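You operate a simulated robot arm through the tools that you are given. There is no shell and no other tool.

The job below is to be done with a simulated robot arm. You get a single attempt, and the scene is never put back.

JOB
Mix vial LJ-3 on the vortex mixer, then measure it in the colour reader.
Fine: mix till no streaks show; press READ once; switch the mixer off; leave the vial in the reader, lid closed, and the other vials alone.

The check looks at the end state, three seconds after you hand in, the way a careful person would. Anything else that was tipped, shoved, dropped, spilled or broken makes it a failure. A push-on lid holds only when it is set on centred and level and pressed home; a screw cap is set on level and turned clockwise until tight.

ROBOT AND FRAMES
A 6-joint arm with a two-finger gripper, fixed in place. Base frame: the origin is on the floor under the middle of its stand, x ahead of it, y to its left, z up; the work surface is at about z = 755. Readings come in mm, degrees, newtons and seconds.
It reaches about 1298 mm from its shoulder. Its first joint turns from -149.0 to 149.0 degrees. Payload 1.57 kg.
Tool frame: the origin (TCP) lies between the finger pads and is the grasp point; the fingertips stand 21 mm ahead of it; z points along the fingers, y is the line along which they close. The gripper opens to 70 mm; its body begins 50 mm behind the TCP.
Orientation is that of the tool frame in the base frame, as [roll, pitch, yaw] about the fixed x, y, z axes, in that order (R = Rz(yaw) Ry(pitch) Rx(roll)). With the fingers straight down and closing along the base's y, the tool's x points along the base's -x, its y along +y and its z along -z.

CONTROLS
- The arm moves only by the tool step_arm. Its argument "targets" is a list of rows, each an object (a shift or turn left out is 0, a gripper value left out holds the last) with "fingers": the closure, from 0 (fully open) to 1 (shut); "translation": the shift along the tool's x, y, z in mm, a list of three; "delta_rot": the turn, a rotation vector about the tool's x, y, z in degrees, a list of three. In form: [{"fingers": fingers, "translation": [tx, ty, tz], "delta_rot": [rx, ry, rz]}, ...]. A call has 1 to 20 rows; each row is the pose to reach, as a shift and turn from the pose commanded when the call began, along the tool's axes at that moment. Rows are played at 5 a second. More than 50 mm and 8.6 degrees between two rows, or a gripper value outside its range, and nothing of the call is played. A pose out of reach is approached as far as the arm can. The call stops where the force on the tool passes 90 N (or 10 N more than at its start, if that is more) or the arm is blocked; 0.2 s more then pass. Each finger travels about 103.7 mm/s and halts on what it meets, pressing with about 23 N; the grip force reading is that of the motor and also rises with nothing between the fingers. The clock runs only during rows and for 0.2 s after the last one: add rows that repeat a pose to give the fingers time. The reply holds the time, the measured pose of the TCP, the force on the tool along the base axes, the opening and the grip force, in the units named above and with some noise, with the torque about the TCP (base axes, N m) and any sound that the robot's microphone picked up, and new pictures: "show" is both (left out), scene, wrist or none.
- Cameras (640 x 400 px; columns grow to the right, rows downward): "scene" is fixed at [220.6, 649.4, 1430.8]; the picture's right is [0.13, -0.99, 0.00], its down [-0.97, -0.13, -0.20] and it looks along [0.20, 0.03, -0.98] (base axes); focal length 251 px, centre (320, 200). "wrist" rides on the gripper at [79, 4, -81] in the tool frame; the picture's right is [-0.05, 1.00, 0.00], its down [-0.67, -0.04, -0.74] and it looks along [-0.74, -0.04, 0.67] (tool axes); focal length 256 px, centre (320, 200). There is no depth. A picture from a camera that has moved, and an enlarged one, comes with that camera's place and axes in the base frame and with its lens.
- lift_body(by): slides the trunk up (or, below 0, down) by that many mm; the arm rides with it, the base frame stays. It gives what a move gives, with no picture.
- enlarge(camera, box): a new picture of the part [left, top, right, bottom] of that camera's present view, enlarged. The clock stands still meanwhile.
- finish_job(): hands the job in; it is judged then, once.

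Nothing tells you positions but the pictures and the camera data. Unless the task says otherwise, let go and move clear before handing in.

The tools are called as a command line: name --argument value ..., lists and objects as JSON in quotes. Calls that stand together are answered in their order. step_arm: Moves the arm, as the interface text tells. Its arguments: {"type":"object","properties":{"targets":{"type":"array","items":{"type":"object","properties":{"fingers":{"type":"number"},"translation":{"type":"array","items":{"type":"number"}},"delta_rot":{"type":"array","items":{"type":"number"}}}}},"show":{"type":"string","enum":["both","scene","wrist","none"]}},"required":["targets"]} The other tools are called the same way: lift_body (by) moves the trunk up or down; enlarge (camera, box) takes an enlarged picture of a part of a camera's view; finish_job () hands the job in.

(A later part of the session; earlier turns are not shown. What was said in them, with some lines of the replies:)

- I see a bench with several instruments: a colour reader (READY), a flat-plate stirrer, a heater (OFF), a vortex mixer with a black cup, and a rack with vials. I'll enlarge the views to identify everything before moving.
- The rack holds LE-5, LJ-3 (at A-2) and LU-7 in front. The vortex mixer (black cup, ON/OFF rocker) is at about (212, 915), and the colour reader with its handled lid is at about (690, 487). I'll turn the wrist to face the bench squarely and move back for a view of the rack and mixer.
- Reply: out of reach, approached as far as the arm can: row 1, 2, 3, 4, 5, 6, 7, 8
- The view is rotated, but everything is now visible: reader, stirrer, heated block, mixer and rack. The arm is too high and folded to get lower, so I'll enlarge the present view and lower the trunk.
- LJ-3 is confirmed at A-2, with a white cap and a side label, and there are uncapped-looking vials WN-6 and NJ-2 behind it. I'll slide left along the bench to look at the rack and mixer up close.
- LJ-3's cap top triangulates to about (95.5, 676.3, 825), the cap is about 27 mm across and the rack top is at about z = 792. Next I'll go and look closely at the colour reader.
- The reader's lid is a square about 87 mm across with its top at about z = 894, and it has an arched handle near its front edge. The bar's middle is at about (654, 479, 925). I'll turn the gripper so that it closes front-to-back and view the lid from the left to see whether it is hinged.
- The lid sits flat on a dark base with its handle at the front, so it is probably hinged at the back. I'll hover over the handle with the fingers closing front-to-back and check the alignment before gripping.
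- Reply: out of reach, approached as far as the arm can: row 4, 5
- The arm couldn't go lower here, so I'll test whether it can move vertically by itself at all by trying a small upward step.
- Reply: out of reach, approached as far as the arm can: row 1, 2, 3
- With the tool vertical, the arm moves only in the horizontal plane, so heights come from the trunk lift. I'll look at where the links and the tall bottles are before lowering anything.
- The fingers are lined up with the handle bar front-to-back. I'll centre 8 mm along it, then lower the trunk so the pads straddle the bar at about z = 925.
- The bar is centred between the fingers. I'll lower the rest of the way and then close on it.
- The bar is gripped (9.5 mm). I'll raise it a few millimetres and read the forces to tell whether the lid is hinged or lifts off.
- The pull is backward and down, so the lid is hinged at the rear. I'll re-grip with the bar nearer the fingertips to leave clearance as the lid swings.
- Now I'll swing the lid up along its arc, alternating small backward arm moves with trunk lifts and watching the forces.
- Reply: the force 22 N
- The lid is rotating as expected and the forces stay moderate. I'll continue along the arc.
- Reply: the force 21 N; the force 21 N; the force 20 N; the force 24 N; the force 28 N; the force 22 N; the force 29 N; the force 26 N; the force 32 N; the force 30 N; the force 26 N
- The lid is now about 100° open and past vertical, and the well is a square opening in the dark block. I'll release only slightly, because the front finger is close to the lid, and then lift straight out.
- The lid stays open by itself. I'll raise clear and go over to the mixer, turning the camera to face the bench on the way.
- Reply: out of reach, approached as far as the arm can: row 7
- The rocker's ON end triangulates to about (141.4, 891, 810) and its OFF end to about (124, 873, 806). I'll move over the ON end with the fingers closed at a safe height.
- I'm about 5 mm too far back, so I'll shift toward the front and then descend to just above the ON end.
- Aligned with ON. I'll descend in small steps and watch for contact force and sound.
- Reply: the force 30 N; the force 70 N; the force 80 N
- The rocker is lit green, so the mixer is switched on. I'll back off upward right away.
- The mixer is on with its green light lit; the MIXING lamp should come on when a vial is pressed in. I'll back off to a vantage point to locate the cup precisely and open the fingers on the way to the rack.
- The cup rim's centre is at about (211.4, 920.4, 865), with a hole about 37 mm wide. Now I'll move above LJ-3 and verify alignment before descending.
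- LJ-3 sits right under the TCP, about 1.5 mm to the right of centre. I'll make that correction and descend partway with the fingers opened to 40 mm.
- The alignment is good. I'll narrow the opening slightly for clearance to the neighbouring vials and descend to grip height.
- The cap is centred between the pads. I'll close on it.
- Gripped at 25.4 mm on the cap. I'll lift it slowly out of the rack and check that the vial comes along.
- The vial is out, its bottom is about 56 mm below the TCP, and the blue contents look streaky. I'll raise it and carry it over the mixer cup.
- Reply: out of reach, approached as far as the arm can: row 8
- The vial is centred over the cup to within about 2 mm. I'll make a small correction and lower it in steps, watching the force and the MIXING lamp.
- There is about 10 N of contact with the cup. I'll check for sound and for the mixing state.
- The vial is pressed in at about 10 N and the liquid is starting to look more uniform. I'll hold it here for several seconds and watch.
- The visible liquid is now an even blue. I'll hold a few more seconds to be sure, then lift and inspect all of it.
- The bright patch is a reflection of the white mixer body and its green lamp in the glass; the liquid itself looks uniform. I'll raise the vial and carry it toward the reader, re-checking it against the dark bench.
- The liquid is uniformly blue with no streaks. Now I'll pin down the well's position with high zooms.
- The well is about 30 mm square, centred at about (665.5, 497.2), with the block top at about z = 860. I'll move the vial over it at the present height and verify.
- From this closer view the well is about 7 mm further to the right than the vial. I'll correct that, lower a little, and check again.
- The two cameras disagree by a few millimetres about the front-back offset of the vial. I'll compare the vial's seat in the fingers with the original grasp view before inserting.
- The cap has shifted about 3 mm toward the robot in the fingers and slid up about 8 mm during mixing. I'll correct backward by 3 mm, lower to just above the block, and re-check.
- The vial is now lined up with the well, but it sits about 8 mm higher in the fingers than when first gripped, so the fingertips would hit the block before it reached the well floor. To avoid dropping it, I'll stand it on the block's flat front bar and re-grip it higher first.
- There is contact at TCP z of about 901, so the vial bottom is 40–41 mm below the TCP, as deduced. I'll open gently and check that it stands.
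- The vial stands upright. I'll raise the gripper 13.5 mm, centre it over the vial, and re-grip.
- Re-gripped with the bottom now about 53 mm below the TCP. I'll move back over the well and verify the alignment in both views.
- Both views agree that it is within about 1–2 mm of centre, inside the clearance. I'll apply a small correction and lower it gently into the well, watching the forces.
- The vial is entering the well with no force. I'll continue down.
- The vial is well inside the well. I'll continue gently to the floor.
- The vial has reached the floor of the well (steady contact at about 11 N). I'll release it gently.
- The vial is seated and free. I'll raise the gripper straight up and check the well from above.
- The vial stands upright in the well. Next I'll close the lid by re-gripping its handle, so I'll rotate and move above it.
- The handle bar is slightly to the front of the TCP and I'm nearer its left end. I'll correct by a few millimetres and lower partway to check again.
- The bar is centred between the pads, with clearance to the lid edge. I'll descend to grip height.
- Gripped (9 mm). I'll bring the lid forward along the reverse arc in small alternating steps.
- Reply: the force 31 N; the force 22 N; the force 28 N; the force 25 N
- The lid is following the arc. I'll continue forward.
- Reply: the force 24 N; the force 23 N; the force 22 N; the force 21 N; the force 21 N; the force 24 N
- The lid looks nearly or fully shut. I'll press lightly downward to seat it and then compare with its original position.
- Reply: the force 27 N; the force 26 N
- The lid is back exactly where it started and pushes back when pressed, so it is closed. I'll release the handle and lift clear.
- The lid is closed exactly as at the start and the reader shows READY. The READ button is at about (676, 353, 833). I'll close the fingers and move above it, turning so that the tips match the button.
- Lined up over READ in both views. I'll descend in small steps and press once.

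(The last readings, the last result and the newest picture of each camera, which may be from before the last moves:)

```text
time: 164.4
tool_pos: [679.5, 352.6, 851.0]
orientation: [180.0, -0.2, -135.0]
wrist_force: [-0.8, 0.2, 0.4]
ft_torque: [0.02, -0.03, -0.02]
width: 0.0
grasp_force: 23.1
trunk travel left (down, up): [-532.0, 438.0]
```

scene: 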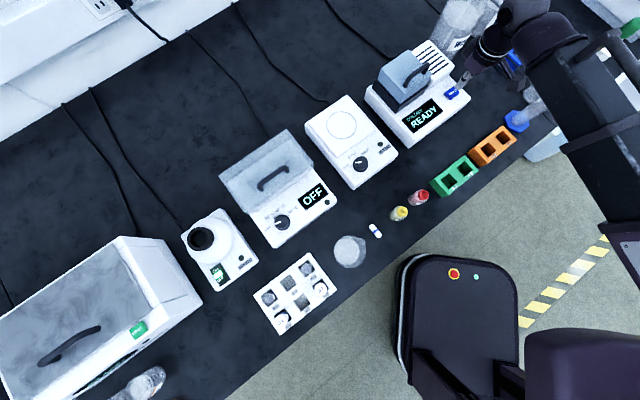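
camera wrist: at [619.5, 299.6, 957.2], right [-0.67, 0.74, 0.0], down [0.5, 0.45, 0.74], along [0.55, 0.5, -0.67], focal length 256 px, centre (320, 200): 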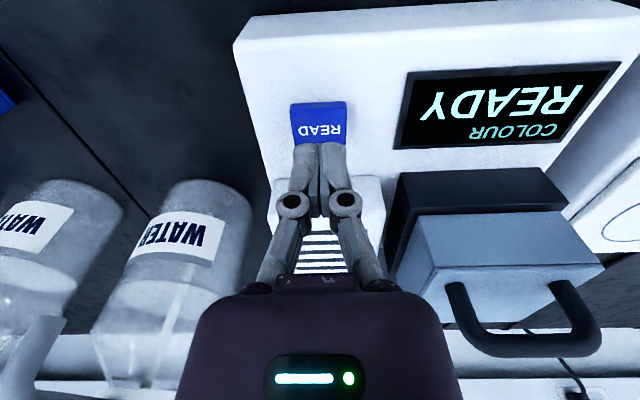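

lift_body --by -1

lift_body --by -1

enlarge --camera "scene" --box '[400, 50, 500, 150]'

```text
time: 164.9
tool_pos: [680.4, 352.4, 849.2]
orientation: [-179.8, -0.1, -135.0]
wrist_force: [-0.4, 0.2, -0.1]
ft_torque: [-0.03, 0.0, 0.0]
width: 0.1
grasp_force: 23.2
trunk travel left (down, up): [-531.0, 439.0]
```

```text
time: 165.4
tool_pos: [679.3, 352.6, 848.9]
orientation: [-179.9, -0.1, -135.0]
wrist_force: [0.8, 0.5, 0.2]
ft_torque: [-0.02, 0.02, 0.01]
width: 0.0
grasp_force: 23.2
trunk travel left (down, up): [-530.0, 440.0]
```

```text
4.00 times, centred on (450, 100) of scene
camera zoom: at [220.6, 649.4, 1430.8], right [0.13, -0.99, 0.0], down [-0.97, -0.13, -0.2], along [0.2, 0.03, -0.98], focal length 1004 px, centre (-200, 600)
```

zoom: 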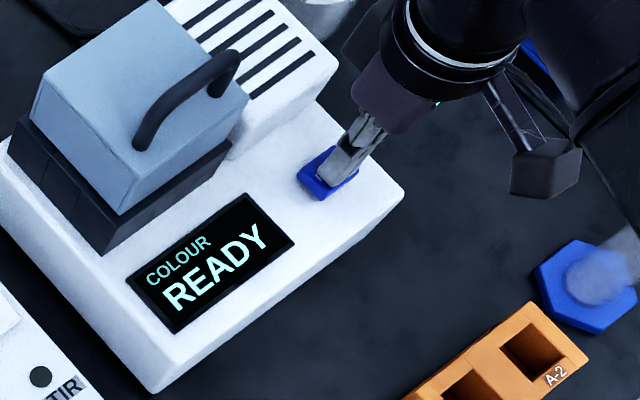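

lift_body --by -1

lift_body --by -1

enlarge --camera "scene" --box '[400, 50, 500, 150]'

```text
time: 165.9
tool_pos: [679.0, 352.8, 847.5]
orientation: [-179.9, -0.1, -135.0]
wrist_force: [-0.5, 1.0, -0.5]
ft_torque: [0.0, 0.0, 0.02]
width: 5.9
grasp_force: 28.1
trunk travel left (down, up): [-529.0, 441.0]
```

```text
time: 166.4
tool_pos: [678.6, 352.1, 846.4]
orientation: [-179.9, -0.2, -135.0]
wrist_force: [-0.9, 0.1, 1.0]
ft_torque: [0.03, 0.0, 0.0]
width: 6.0
grasp_force: 28.8
trunk travel left (down, up): [-528.0, 442.0]
```

```text
4.00 times, centred on (450, 100) of scene
camera zoom: at [220.6, 649.4, 1430.8], right [0.13, -0.99, 0.0], down [-0.97, -0.13, -0.2], along [0.2, 0.03, -0.98], focal length 1004 px, centre (-200, 600)
```

zoom: 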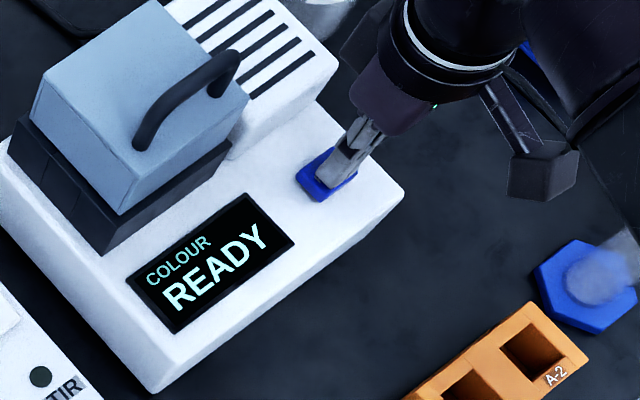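

Contact with the button has begun. I'll press a little further until the display responds.

lift_body --by -1

enlarge --camera "scene" --box '[400, 50, 500, 150]'

```text
time: 166.9
tool_pos: [678.6, 353.2, 845.2]
orientation: [-179.9, 0.0, -135.0]
wrist_force: [-0.9, 0.3, 1.6]
ft_torque: [0.01, 0.01, 0.0]
width: 5.9
grasp_force: 28.6
trunk travel left (down, up): [-527.0, 443.0]
heard: click
```

```text
4.00 times, centred on (450, 100) of scene
camera zoom: at [220.6, 649.4, 1430.8], right [0.13, -0.99, 0.0], down [-0.97, -0.13, -0.2], along [0.2, 0.03, -0.98], focal length 1004 px, centre (-200, 600)
```

zoom: 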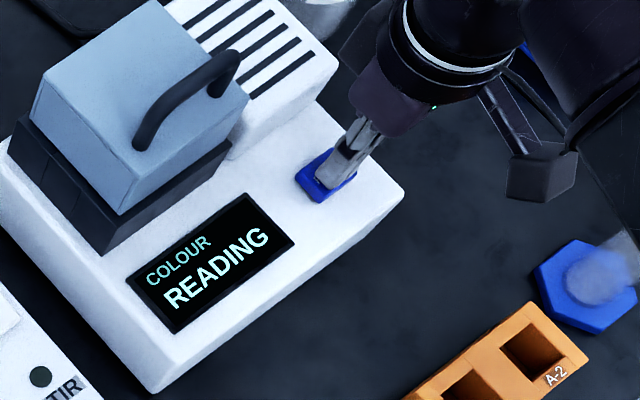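

A click was heard and the display shows READING. I'll lift off cleanly straight away.

lift_body --by 25

lift_body --by 130

step_arm --targets '[{"translation": [0, 0, 0]}, {"translation": [0, 0, 0]}, {"translation": [0, 0, 0]}, {"translation": [0, 0, 0]}, {"translation": [0, 0, 0]}]' --show "both"

enlarge --camera "scene" --box '[360, 40, 480, 150]'

```text
time: 167.7
tool_pos: [678.8, 353.3, 870.3]
orientation: [-180.0, -0.2, -135.1]
wrist_force: [0.0, -0.5, 0.4]
ft_torque: [-0.01, 0.02, 0.0]
width: 0.0
grasp_force: 29.1
trunk travel left (down, up): [-552.0, 418.0]
```

```text
time: 169.2
tool_pos: [679.7, 352.0, 1000.7]
orientation: [-179.9, -0.1, -135.0]
wrist_force: [-0.2, 0.7, 0.0]
ft_torque: [0.05, -0.01, 0.03]
width: 0.0
grasp_force: 28.4
trunk travel left (down, up): [-682.0, 288.0]
```

```text
time: 170.4
tool_pos: [679.4, 351.4, 1001.4]
orientation: [-179.9, -0.1, -135.0]
wrist_force: [0.4, 0.3, -0.4]
ft_torque: [0.04, 0.0, 0.01]
width: 0.0
grasp_force: 29.1
trunk travel left (down, up): [-682.0, 288.0]
camera wrist: at [619.5, 299.6, 1082.2], right [-0.67, 0.74, 0.0], down [0.5, 0.45, 0.74], along [0.55, 0.5, -0.67], focal length 256 px, centre (320, 200)
```

scene: 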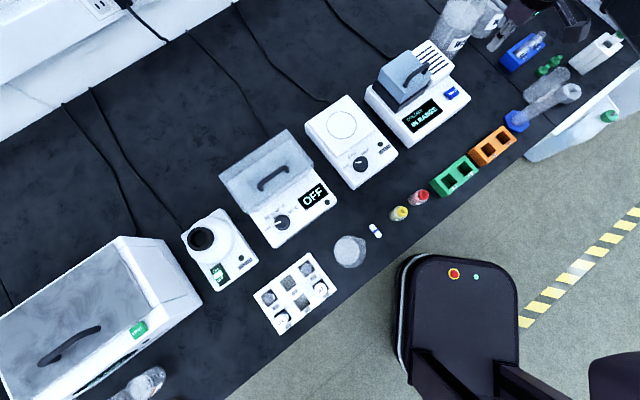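
wrist: 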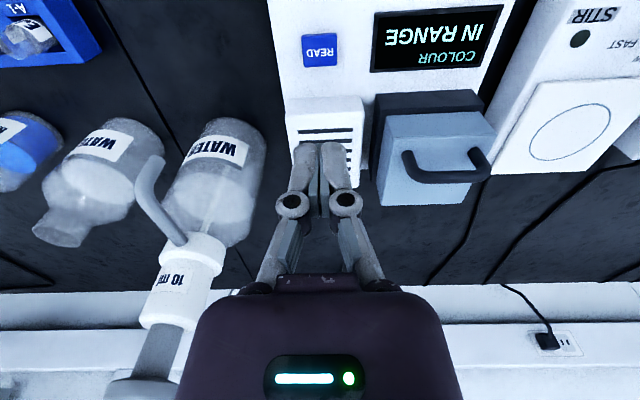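

```text
3.64 times, centred on (420, 95) of scene
camera zoom: at [220.6, 649.4, 1430.8], right [0.13, -0.99, 0.0], down [-0.97, -0.13, -0.2], along [0.2, 0.03, -0.98], focal length 913 px, centre (-44, 582)
```

zoom: 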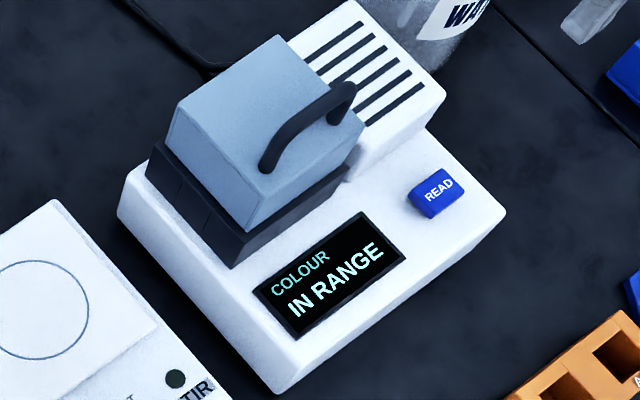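

The reader shows IN RANGE, the lid is closed and READ has been pressed once. Now I'll go back to the mixer to switch it off.

step_arm --targets '[{"fingers": 1, "translation": [1.4, 40, 0]}, {"translation": [2.8, 80, 0]}, {"translation": [4.1, 120, 0]}, {"translation": [5.5, 160, 0]}, {"translation": [6.9, 200, 0]}, {"translation": [8.3, 240, 0]}, {"translation": [9.6, 280, 0]}, {"translation": [11, 320, 0]}, {"translation": [12.4, 360, 0]}, {"translation": [13.8, 400, 0]}, {"translation": [15.2, 440, 0]}, {"translation": [16.5, 480, 0]}, {"translation": [17.9, 520, 0]}, {"translation": [19.3, 560, 0]}, {"translation": [20.7, 600, 0]}, {"translation": [22, 640, 0]}, {"translation": [23.4, 680, 0]}, {"translation": [24.8, 720, 0]}, {"translation": [26.2, 760.6, 0]}, {"translation": [26.2, 760.6, 0]}]' --show "none"

lift_body --by -80

step_arm --targets '[{"translation": [0, 0, 0]}]' --show "both"

enlarge --camera "wrist" --box '[240, 0, 400, 160]'

```text
time: 174.6
tool_pos: [123.4, 870.7, 1000.7]
orientation: [-180.0, -0.1, -135.0]
wrist_force: [1.0, 0.1, 0.0]
ft_torque: [0.0, 0.0, -0.01]
width: 0.0
grasp_force: 28.7
trunk travel left (down, up): [-682.0, 288.0]
```

```text
time: 175.8
tool_pos: [124.0, 872.1, 921.0]
orientation: [-179.9, -0.1, -135.1]
wrist_force: [0.7, 0.9, 0.1]
ft_torque: [-0.02, -0.03, -0.01]
width: 0.0
grasp_force: 28.4
trunk travel left (down, up): [-602.0, 368.0]
```

```text
time: 176.2
tool_pos: [122.9, 871.9, 920.5]
orientation: [-179.9, -0.1, -135.0]
wrist_force: [-0.5, 0.1, -1.2]
ft_torque: [0.0, -0.03, 0.02]
width: 0.1
grasp_force: 28.8
trunk travel left (down, up): [-602.0, 368.0]
camera wrist: at [63.9, 818.6, 1002.2], right [-0.67, 0.74, 0.0], down [0.5, 0.45, 0.74], along [0.55, 0.5, -0.67], focal length 256 px, centre (320, 200)
```

scene: 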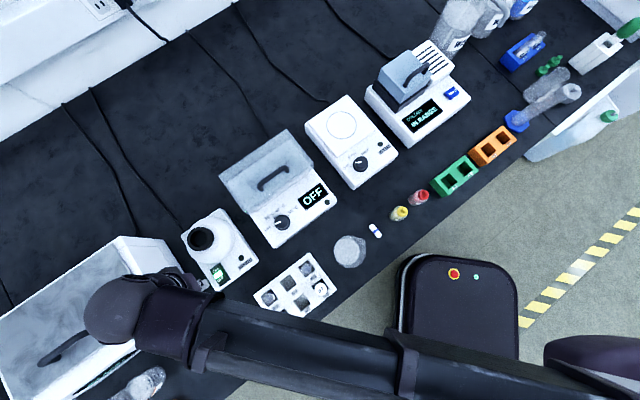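
wrist: 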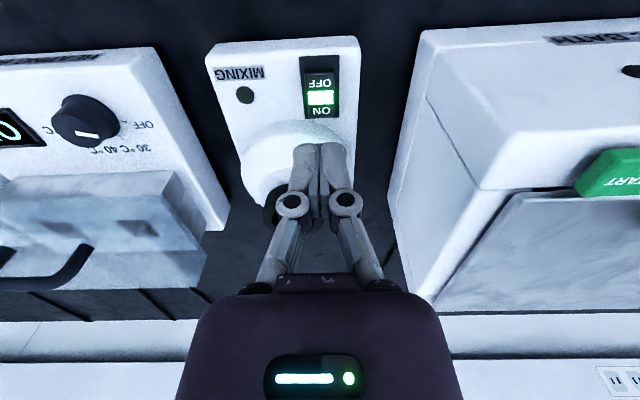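

```text
2.50 times, centred on (320, 80) of wrist
camera zoom: at [63.9, 818.6, 1002.2], right [-0.67, 0.74, 0.0], down [0.5, 0.45, 0.74], along [0.55, 0.5, -0.67], focal length 640 px, centre (320, 500)
```

zoom: 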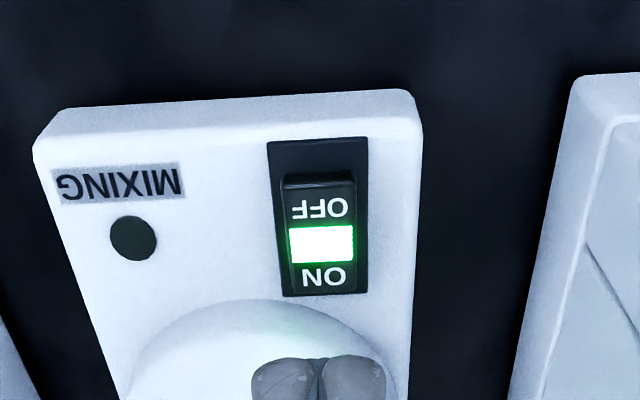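

The rocker is ON with its OFF end raised. I'll shift 4.5 mm back onto the OFF text and descend.

step_arm --targets '[{"translation": [-4.5, 0, 0]}, {"translation": [-4.5, 0, 0]}]' --show "none"

lift_body --by -70

step_arm --targets '[{"translation": [0, 0, 0]}]' --show "both"

enlarge --camera "wrist" --box '[240, 50, 400, 210]'

```text
time: 176.8
tool_pos: [125.7, 875.4, 919.8]
orientation: [-179.8, 0.0, -135.1]
wrist_force: [0.4, 0.1, -0.2]
ft_torque: [0.0, 0.01, -0.01]
width: 0.4
grasp_force: 28.8
trunk travel left (down, up): [-602.0, 368.0]
```

```text
time: 177.9
tool_pos: [125.7, 874.4, 850.4]
orientation: [-179.9, -0.1, -135.1]
wrist_force: [0.1, 0.2, -0.1]
ft_torque: [0.02, 0.01, -0.01]
width: 0.0
grasp_force: 28.8
trunk travel left (down, up): [-532.0, 438.0]
```

```text
time: 178.3
tool_pos: [126.8, 873.8, 851.1]
orientation: [-179.9, -0.1, -134.9]
wrist_force: [-0.6, 0.0, -0.6]
ft_torque: [0.0, 0.0, 0.0]
width: 0.0
grasp_force: 28.5
trunk travel left (down, up): [-532.0, 438.0]
camera wrist: at [66.6, 822.0, 932.1], right [-0.67, 0.74, 0.0], down [0.5, 0.45, 0.74], along [0.55, 0.5, -0.67], focal length 256 px, centre (320, 200)
```

scene: 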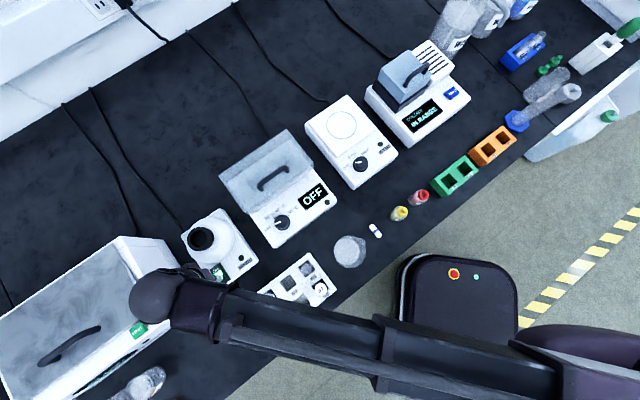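
wrist: 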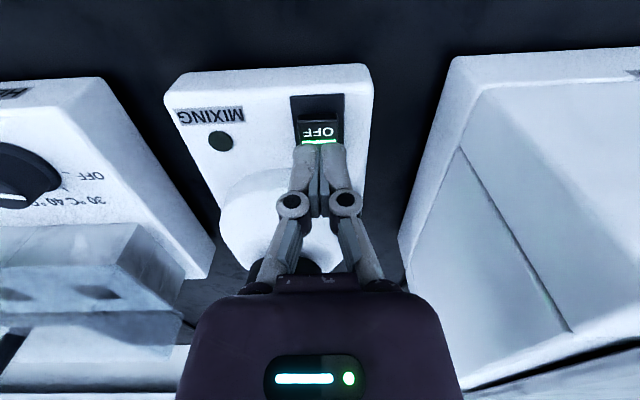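

```text
2.50 times, centred on (320, 130) of wrist
camera zoom: at [66.6, 822.0, 932.1], right [-0.67, 0.74, 0.0], down [0.5, 0.45, 0.74], along [0.55, 0.5, -0.67], focal length 640 px, centre (320, 375)
```

zoom: 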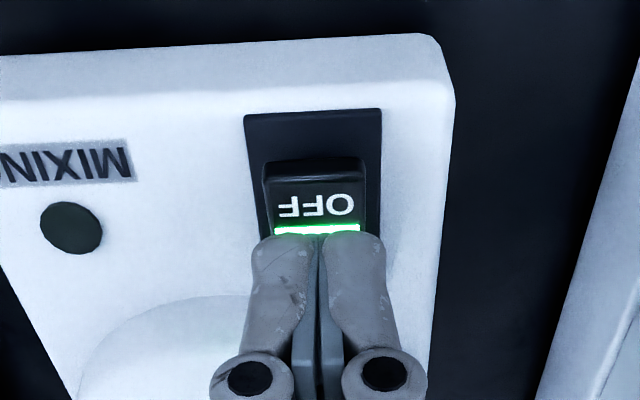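

lift_body --by -14

lift_body --by -3

lift_body --by -2

lift_body --by -2

```text
time: 178.9
tool_pos: [126.4, 874.8, 837.9]
orientation: [-179.8, 0.0, -135.0]
wrist_force: [0.2, -0.4, -0.4]
ft_torque: [-0.01, 0.01, -0.01]
width: 0.2
grasp_force: 28.5
trunk travel left (down, up): [-518.0, 452.0]
```

```text
time: 179.4
tool_pos: [126.5, 874.9, 833.7]
orientation: [-179.8, 0.0, -135.0]
wrist_force: [0.2, -0.1, -0.3]
ft_torque: [0.03, 0.0, 0.03]
width: 0.0
grasp_force: 28.4
trunk travel left (down, up): [-515.0, 455.0]
```

```text
time: 179.9
tool_pos: [127.4, 875.6, 831.8]
orientation: [-179.9, 0.0, -135.0]
wrist_force: [0.3, 0.2, 0.3]
ft_torque: [0.0, 0.0, 0.02]
width: 0.1
grasp_force: 28.8
trunk travel left (down, up): [-513.0, 457.0]
```

```text
time: 180.5
tool_pos: [126.4, 874.3, 829.2]
orientation: [-179.9, -0.1, -135.0]
wrist_force: [-0.3, 0.2, -0.7]
ft_torque: [-0.01, -0.02, -0.01]
width: 0.2
grasp_force: 28.4
trunk travel left (down, up): [-511.0, 459.0]
```

lift_body --by -1

lift_body --by -1

lift_body --by -1

enlarge --camera "wrist" --box '[240, 50, 400, 210]'

```text
time: 181.0
tool_pos: [126.9, 875.8, 829.4]
orientation: [-180.0, -0.1, -135.1]
wrist_force: [1.0, 3.5, 10.9]
ft_torque: [0.1, -0.06, -0.02]
width: 6.1
grasp_force: 28.4
trunk travel left (down, up): [-510.0, 460.0]
```

```text
time: 181.5
tool_pos: [127.0, 873.6, 829.0]
orientation: [180.0, 0.0, -135.0]
wrist_force: [1.5, 10.0, 27.5]
ft_torque: [0.34, -0.17, 0.05]
width: 6.0
grasp_force: 28.8
trunk travel left (down, up): [-509.0, 461.0]
```

```text
time: 182.0
tool_pos: [127.4, 872.5, 829.0]
orientation: [179.9, 0.1, -135.1]
wrist_force: [-0.5, 12.8, 38.6]
ft_torque: [0.45, -0.17, 0.03]
width: 6.1
grasp_force: 28.6
trunk travel left (down, up): [-508.0, 462.0]
```

```text
2.50 times, centred on (320, 130) of wrist
camera zoom: at [66.2, 820.4, 910.4], right [-0.67, 0.74, 0.0], down [0.5, 0.45, 0.75], along [0.55, 0.5, -0.67], focal length 640 px, centre (320, 375)
```

zoom: 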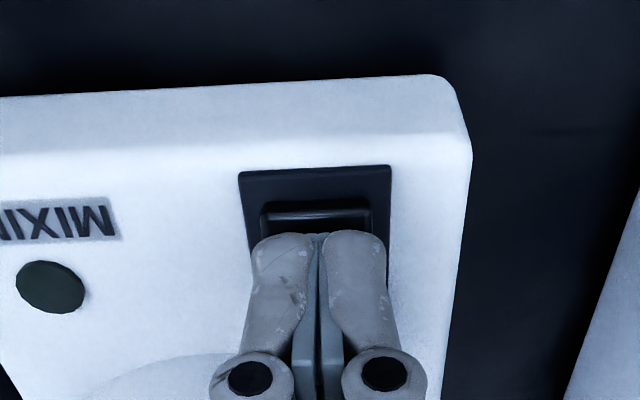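

The OFF end has been pressed with about 39 N. I'll lift off and check the lamp.

lift_body --by 10

lift_body --by 60

step_arm --targets '[{"translation": [0, 0, 0]}]' --show "both"

enlarge --camera "wrist" --box '[220, 20, 420, 180]'

enlarge --camera "scene" --box '[160, 190, 280, 300]'

```text
time: 182.6
tool_pos: [127.0, 874.8, 836.0]
orientation: [-179.8, -0.3, -135.1]
wrist_force: [0.0, -0.7, -0.3]
ft_torque: [0.0, 0.0, 0.01]
width: 0.0
grasp_force: 28.7
trunk travel left (down, up): [-518.0, 452.0]
```

```text
time: 183.6
tool_pos: [127.2, 875.2, 895.7]
orientation: [-180.0, -0.1, -135.1]
wrist_force: [-0.6, -0.3, 0.7]
ft_torque: [0.02, -0.01, -0.01]
width: 0.0
grasp_force: 28.8
trunk travel left (down, up): [-578.0, 392.0]
```

```text
time: 184.0
tool_pos: [126.6, 874.9, 897.3]
orientation: [-179.9, -0.1, -135.0]
wrist_force: [0.5, -0.5, 0.0]
ft_torque: [0.01, -0.01, 0.0]
width: 0.1
grasp_force: 29.0
trunk travel left (down, up): [-578.0, 392.0]
camera wrist: at [66.7, 822.0, 978.1], right [-0.67, 0.74, 0.0], down [0.5, 0.45, 0.74], along [0.55, 0.5, -0.67], focal length 256 px, centre (320, 200)
```

scene: 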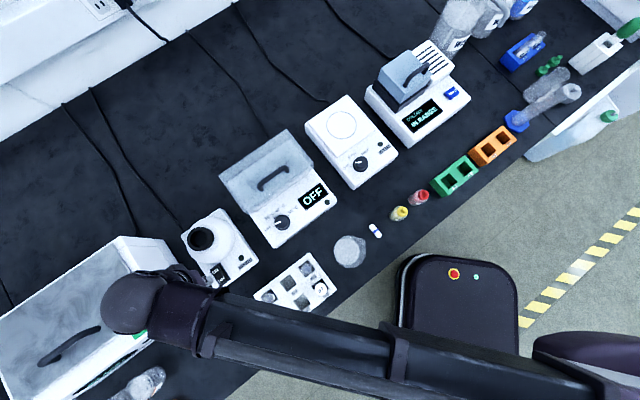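
wrist: 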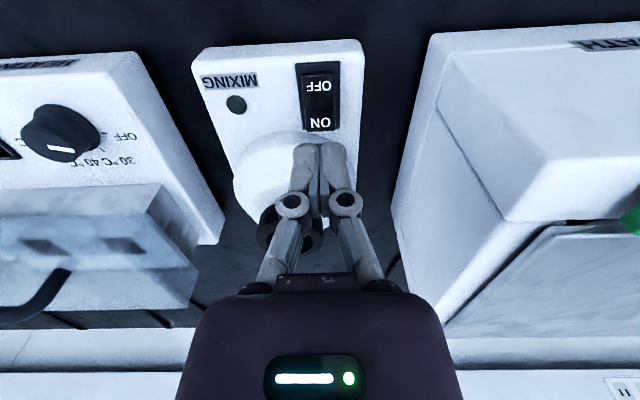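

```text
2.50 times, centred on (320, 100) of wrist
camera zoom: at [66.7, 822.0, 978.1], right [-0.67, 0.74, 0.0], down [0.5, 0.45, 0.74], along [0.55, 0.5, -0.67], focal length 640 px, centre (320, 450)
```

zoom: 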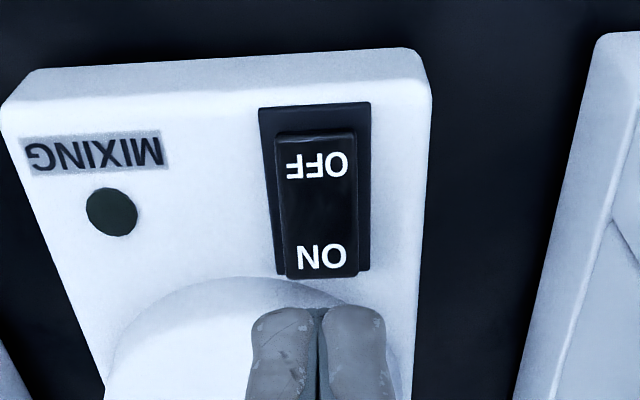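

```text
3.64 times, centred on (220, 245) of scene
camera zoom: at [220.6, 649.4, 1430.8], right [0.13, -0.99, 0.0], down [-0.97, -0.13, -0.2], along [0.2, 0.03, -0.98], focal length 913 px, centre (684, 36)
```

zoom: 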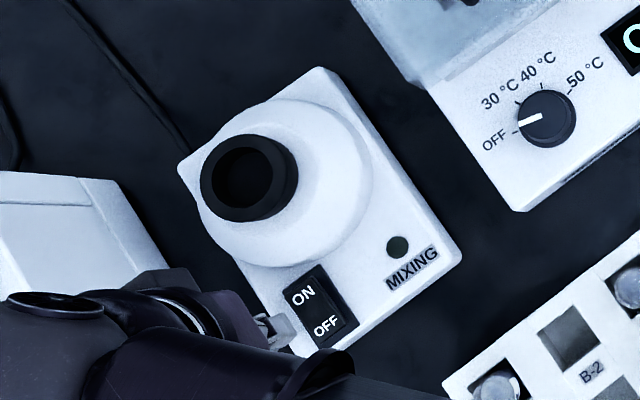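

The mixer is off: the lamp is out and the OFF end is down. I'll move clear and do a final check of the whole scene.

lift_body --by 150

step_arm --targets '[{"translation": [35, -35, 0]}, {"translation": [70, -70, 0]}, {"translation": [105, -105, 0]}, {"translation": [140, -140, 0]}, {"translation": [175, -175, 0]}, {"translation": [210, -210, 0]}, {"translation": [245, -245, 0]}, {"translation": [245, -245, 0]}]' --show "both"

enlarge --camera "scene" --box '[240, 220, 400, 340]'

enlarge --camera "scene" --box '[350, 0, 640, 180]'

```text
time: 185.7
tool_pos: [127.0, 875.4, 1046.1]
orientation: [-180.0, -0.1, -134.8]
wrist_force: [0.1, 0.1, -0.3]
ft_torque: [0.0, -0.04, -0.02]
width: 0.0
grasp_force: 28.7
trunk travel left (down, up): [-728.0, 242.0]
```

```text
time: 187.5
tool_pos: [127.8, 528.9, 1046.0]
orientation: [-179.8, 0.0, -135.0]
wrist_force: [0.0, 0.5, 0.0]
ft_torque: [0.03, -0.01, 0.01]
width: 0.0
grasp_force: 28.2
trunk travel left (down, up): [-728.0, 242.0]
camera wrist: at [68.5, 476.3, 1128.1], right [-0.67, 0.74, 0.0], down [0.5, 0.45, 0.74], along [0.55, 0.5, -0.67], focal length 256 px, centre (320, 200)
```

scene: 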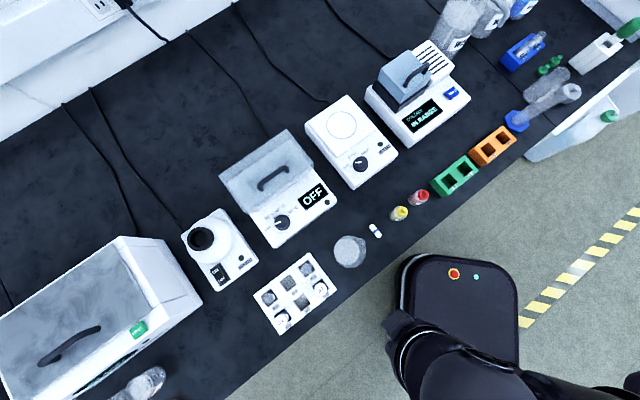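
wrist: 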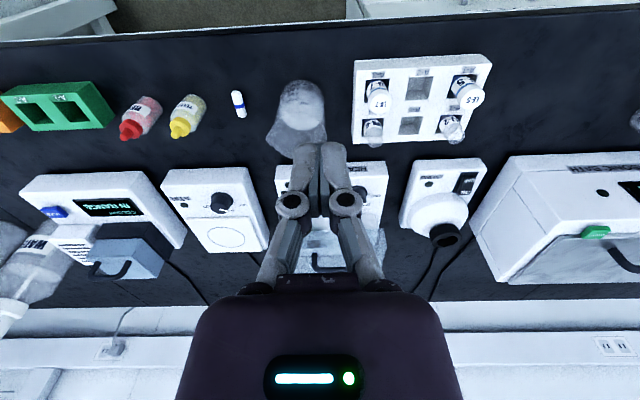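

```text
3.33 times, centred on (320, 280) of scene
camera zoom: at [220.6, 649.4, 1430.8], right [0.13, -0.99, 0.0], down [-0.97, -0.13, -0.2], along [0.2, 0.03, -0.98], focal length 837 px, centre (320, -67)
```

zoom: 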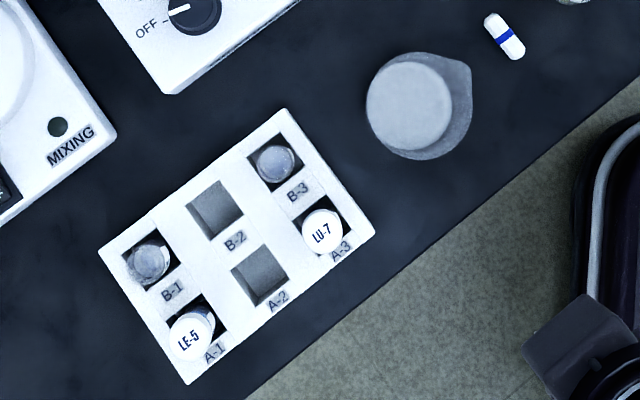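

```text
2.21 times, centred on (495, 90) of scene
camera zoom: at [220.6, 649.4, 1430.8], right [0.13, -0.99, 0.0], down [-0.97, -0.13, -0.2], along [0.2, 0.03, -0.98], focal length 554 px, centre (-66, 443)
```

zoom: 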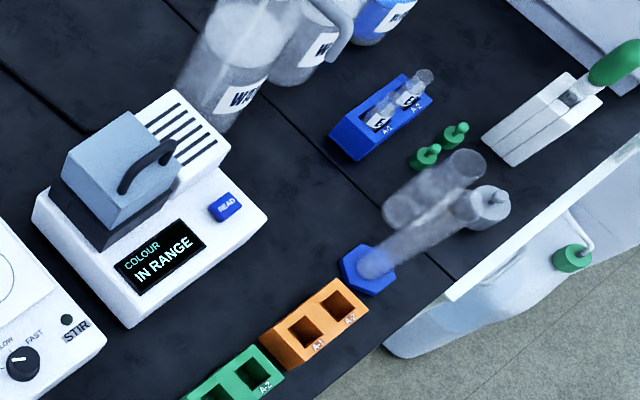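

Everything is as it should be. LJ-3 is mixed and in the reader with the lid closed, the display shows IN RANGE, the mixer is off, the other vials are untouched in the rack, and the arm is clear with an empty gripper. I'm handing in.

finish_job

```text
The job is handed in.
```

LJ-3 is mixed and measured: the reader shows IN RANGE, and I've handed the job in.

- **Mixing:** I held the vial in the running mixer for about 10 seconds. Afterwards the liquid looked evenly blue, with no streaks.
- **Reading:** I pressed READ once. The vial is standing in the reader's well with the lid closed.
- **Mixer:** It is switched off and its lamp is out.
- **Other vials:** LE-5, LU-7 and the two in the back row are where they started. I saw nothing tipped or spilled in the final check.

The vial slid up in the gripper during mixing. Before lowering it into the well, I briefly stood it on the flat top of the reader's block to re-grip it. It was not dropped.
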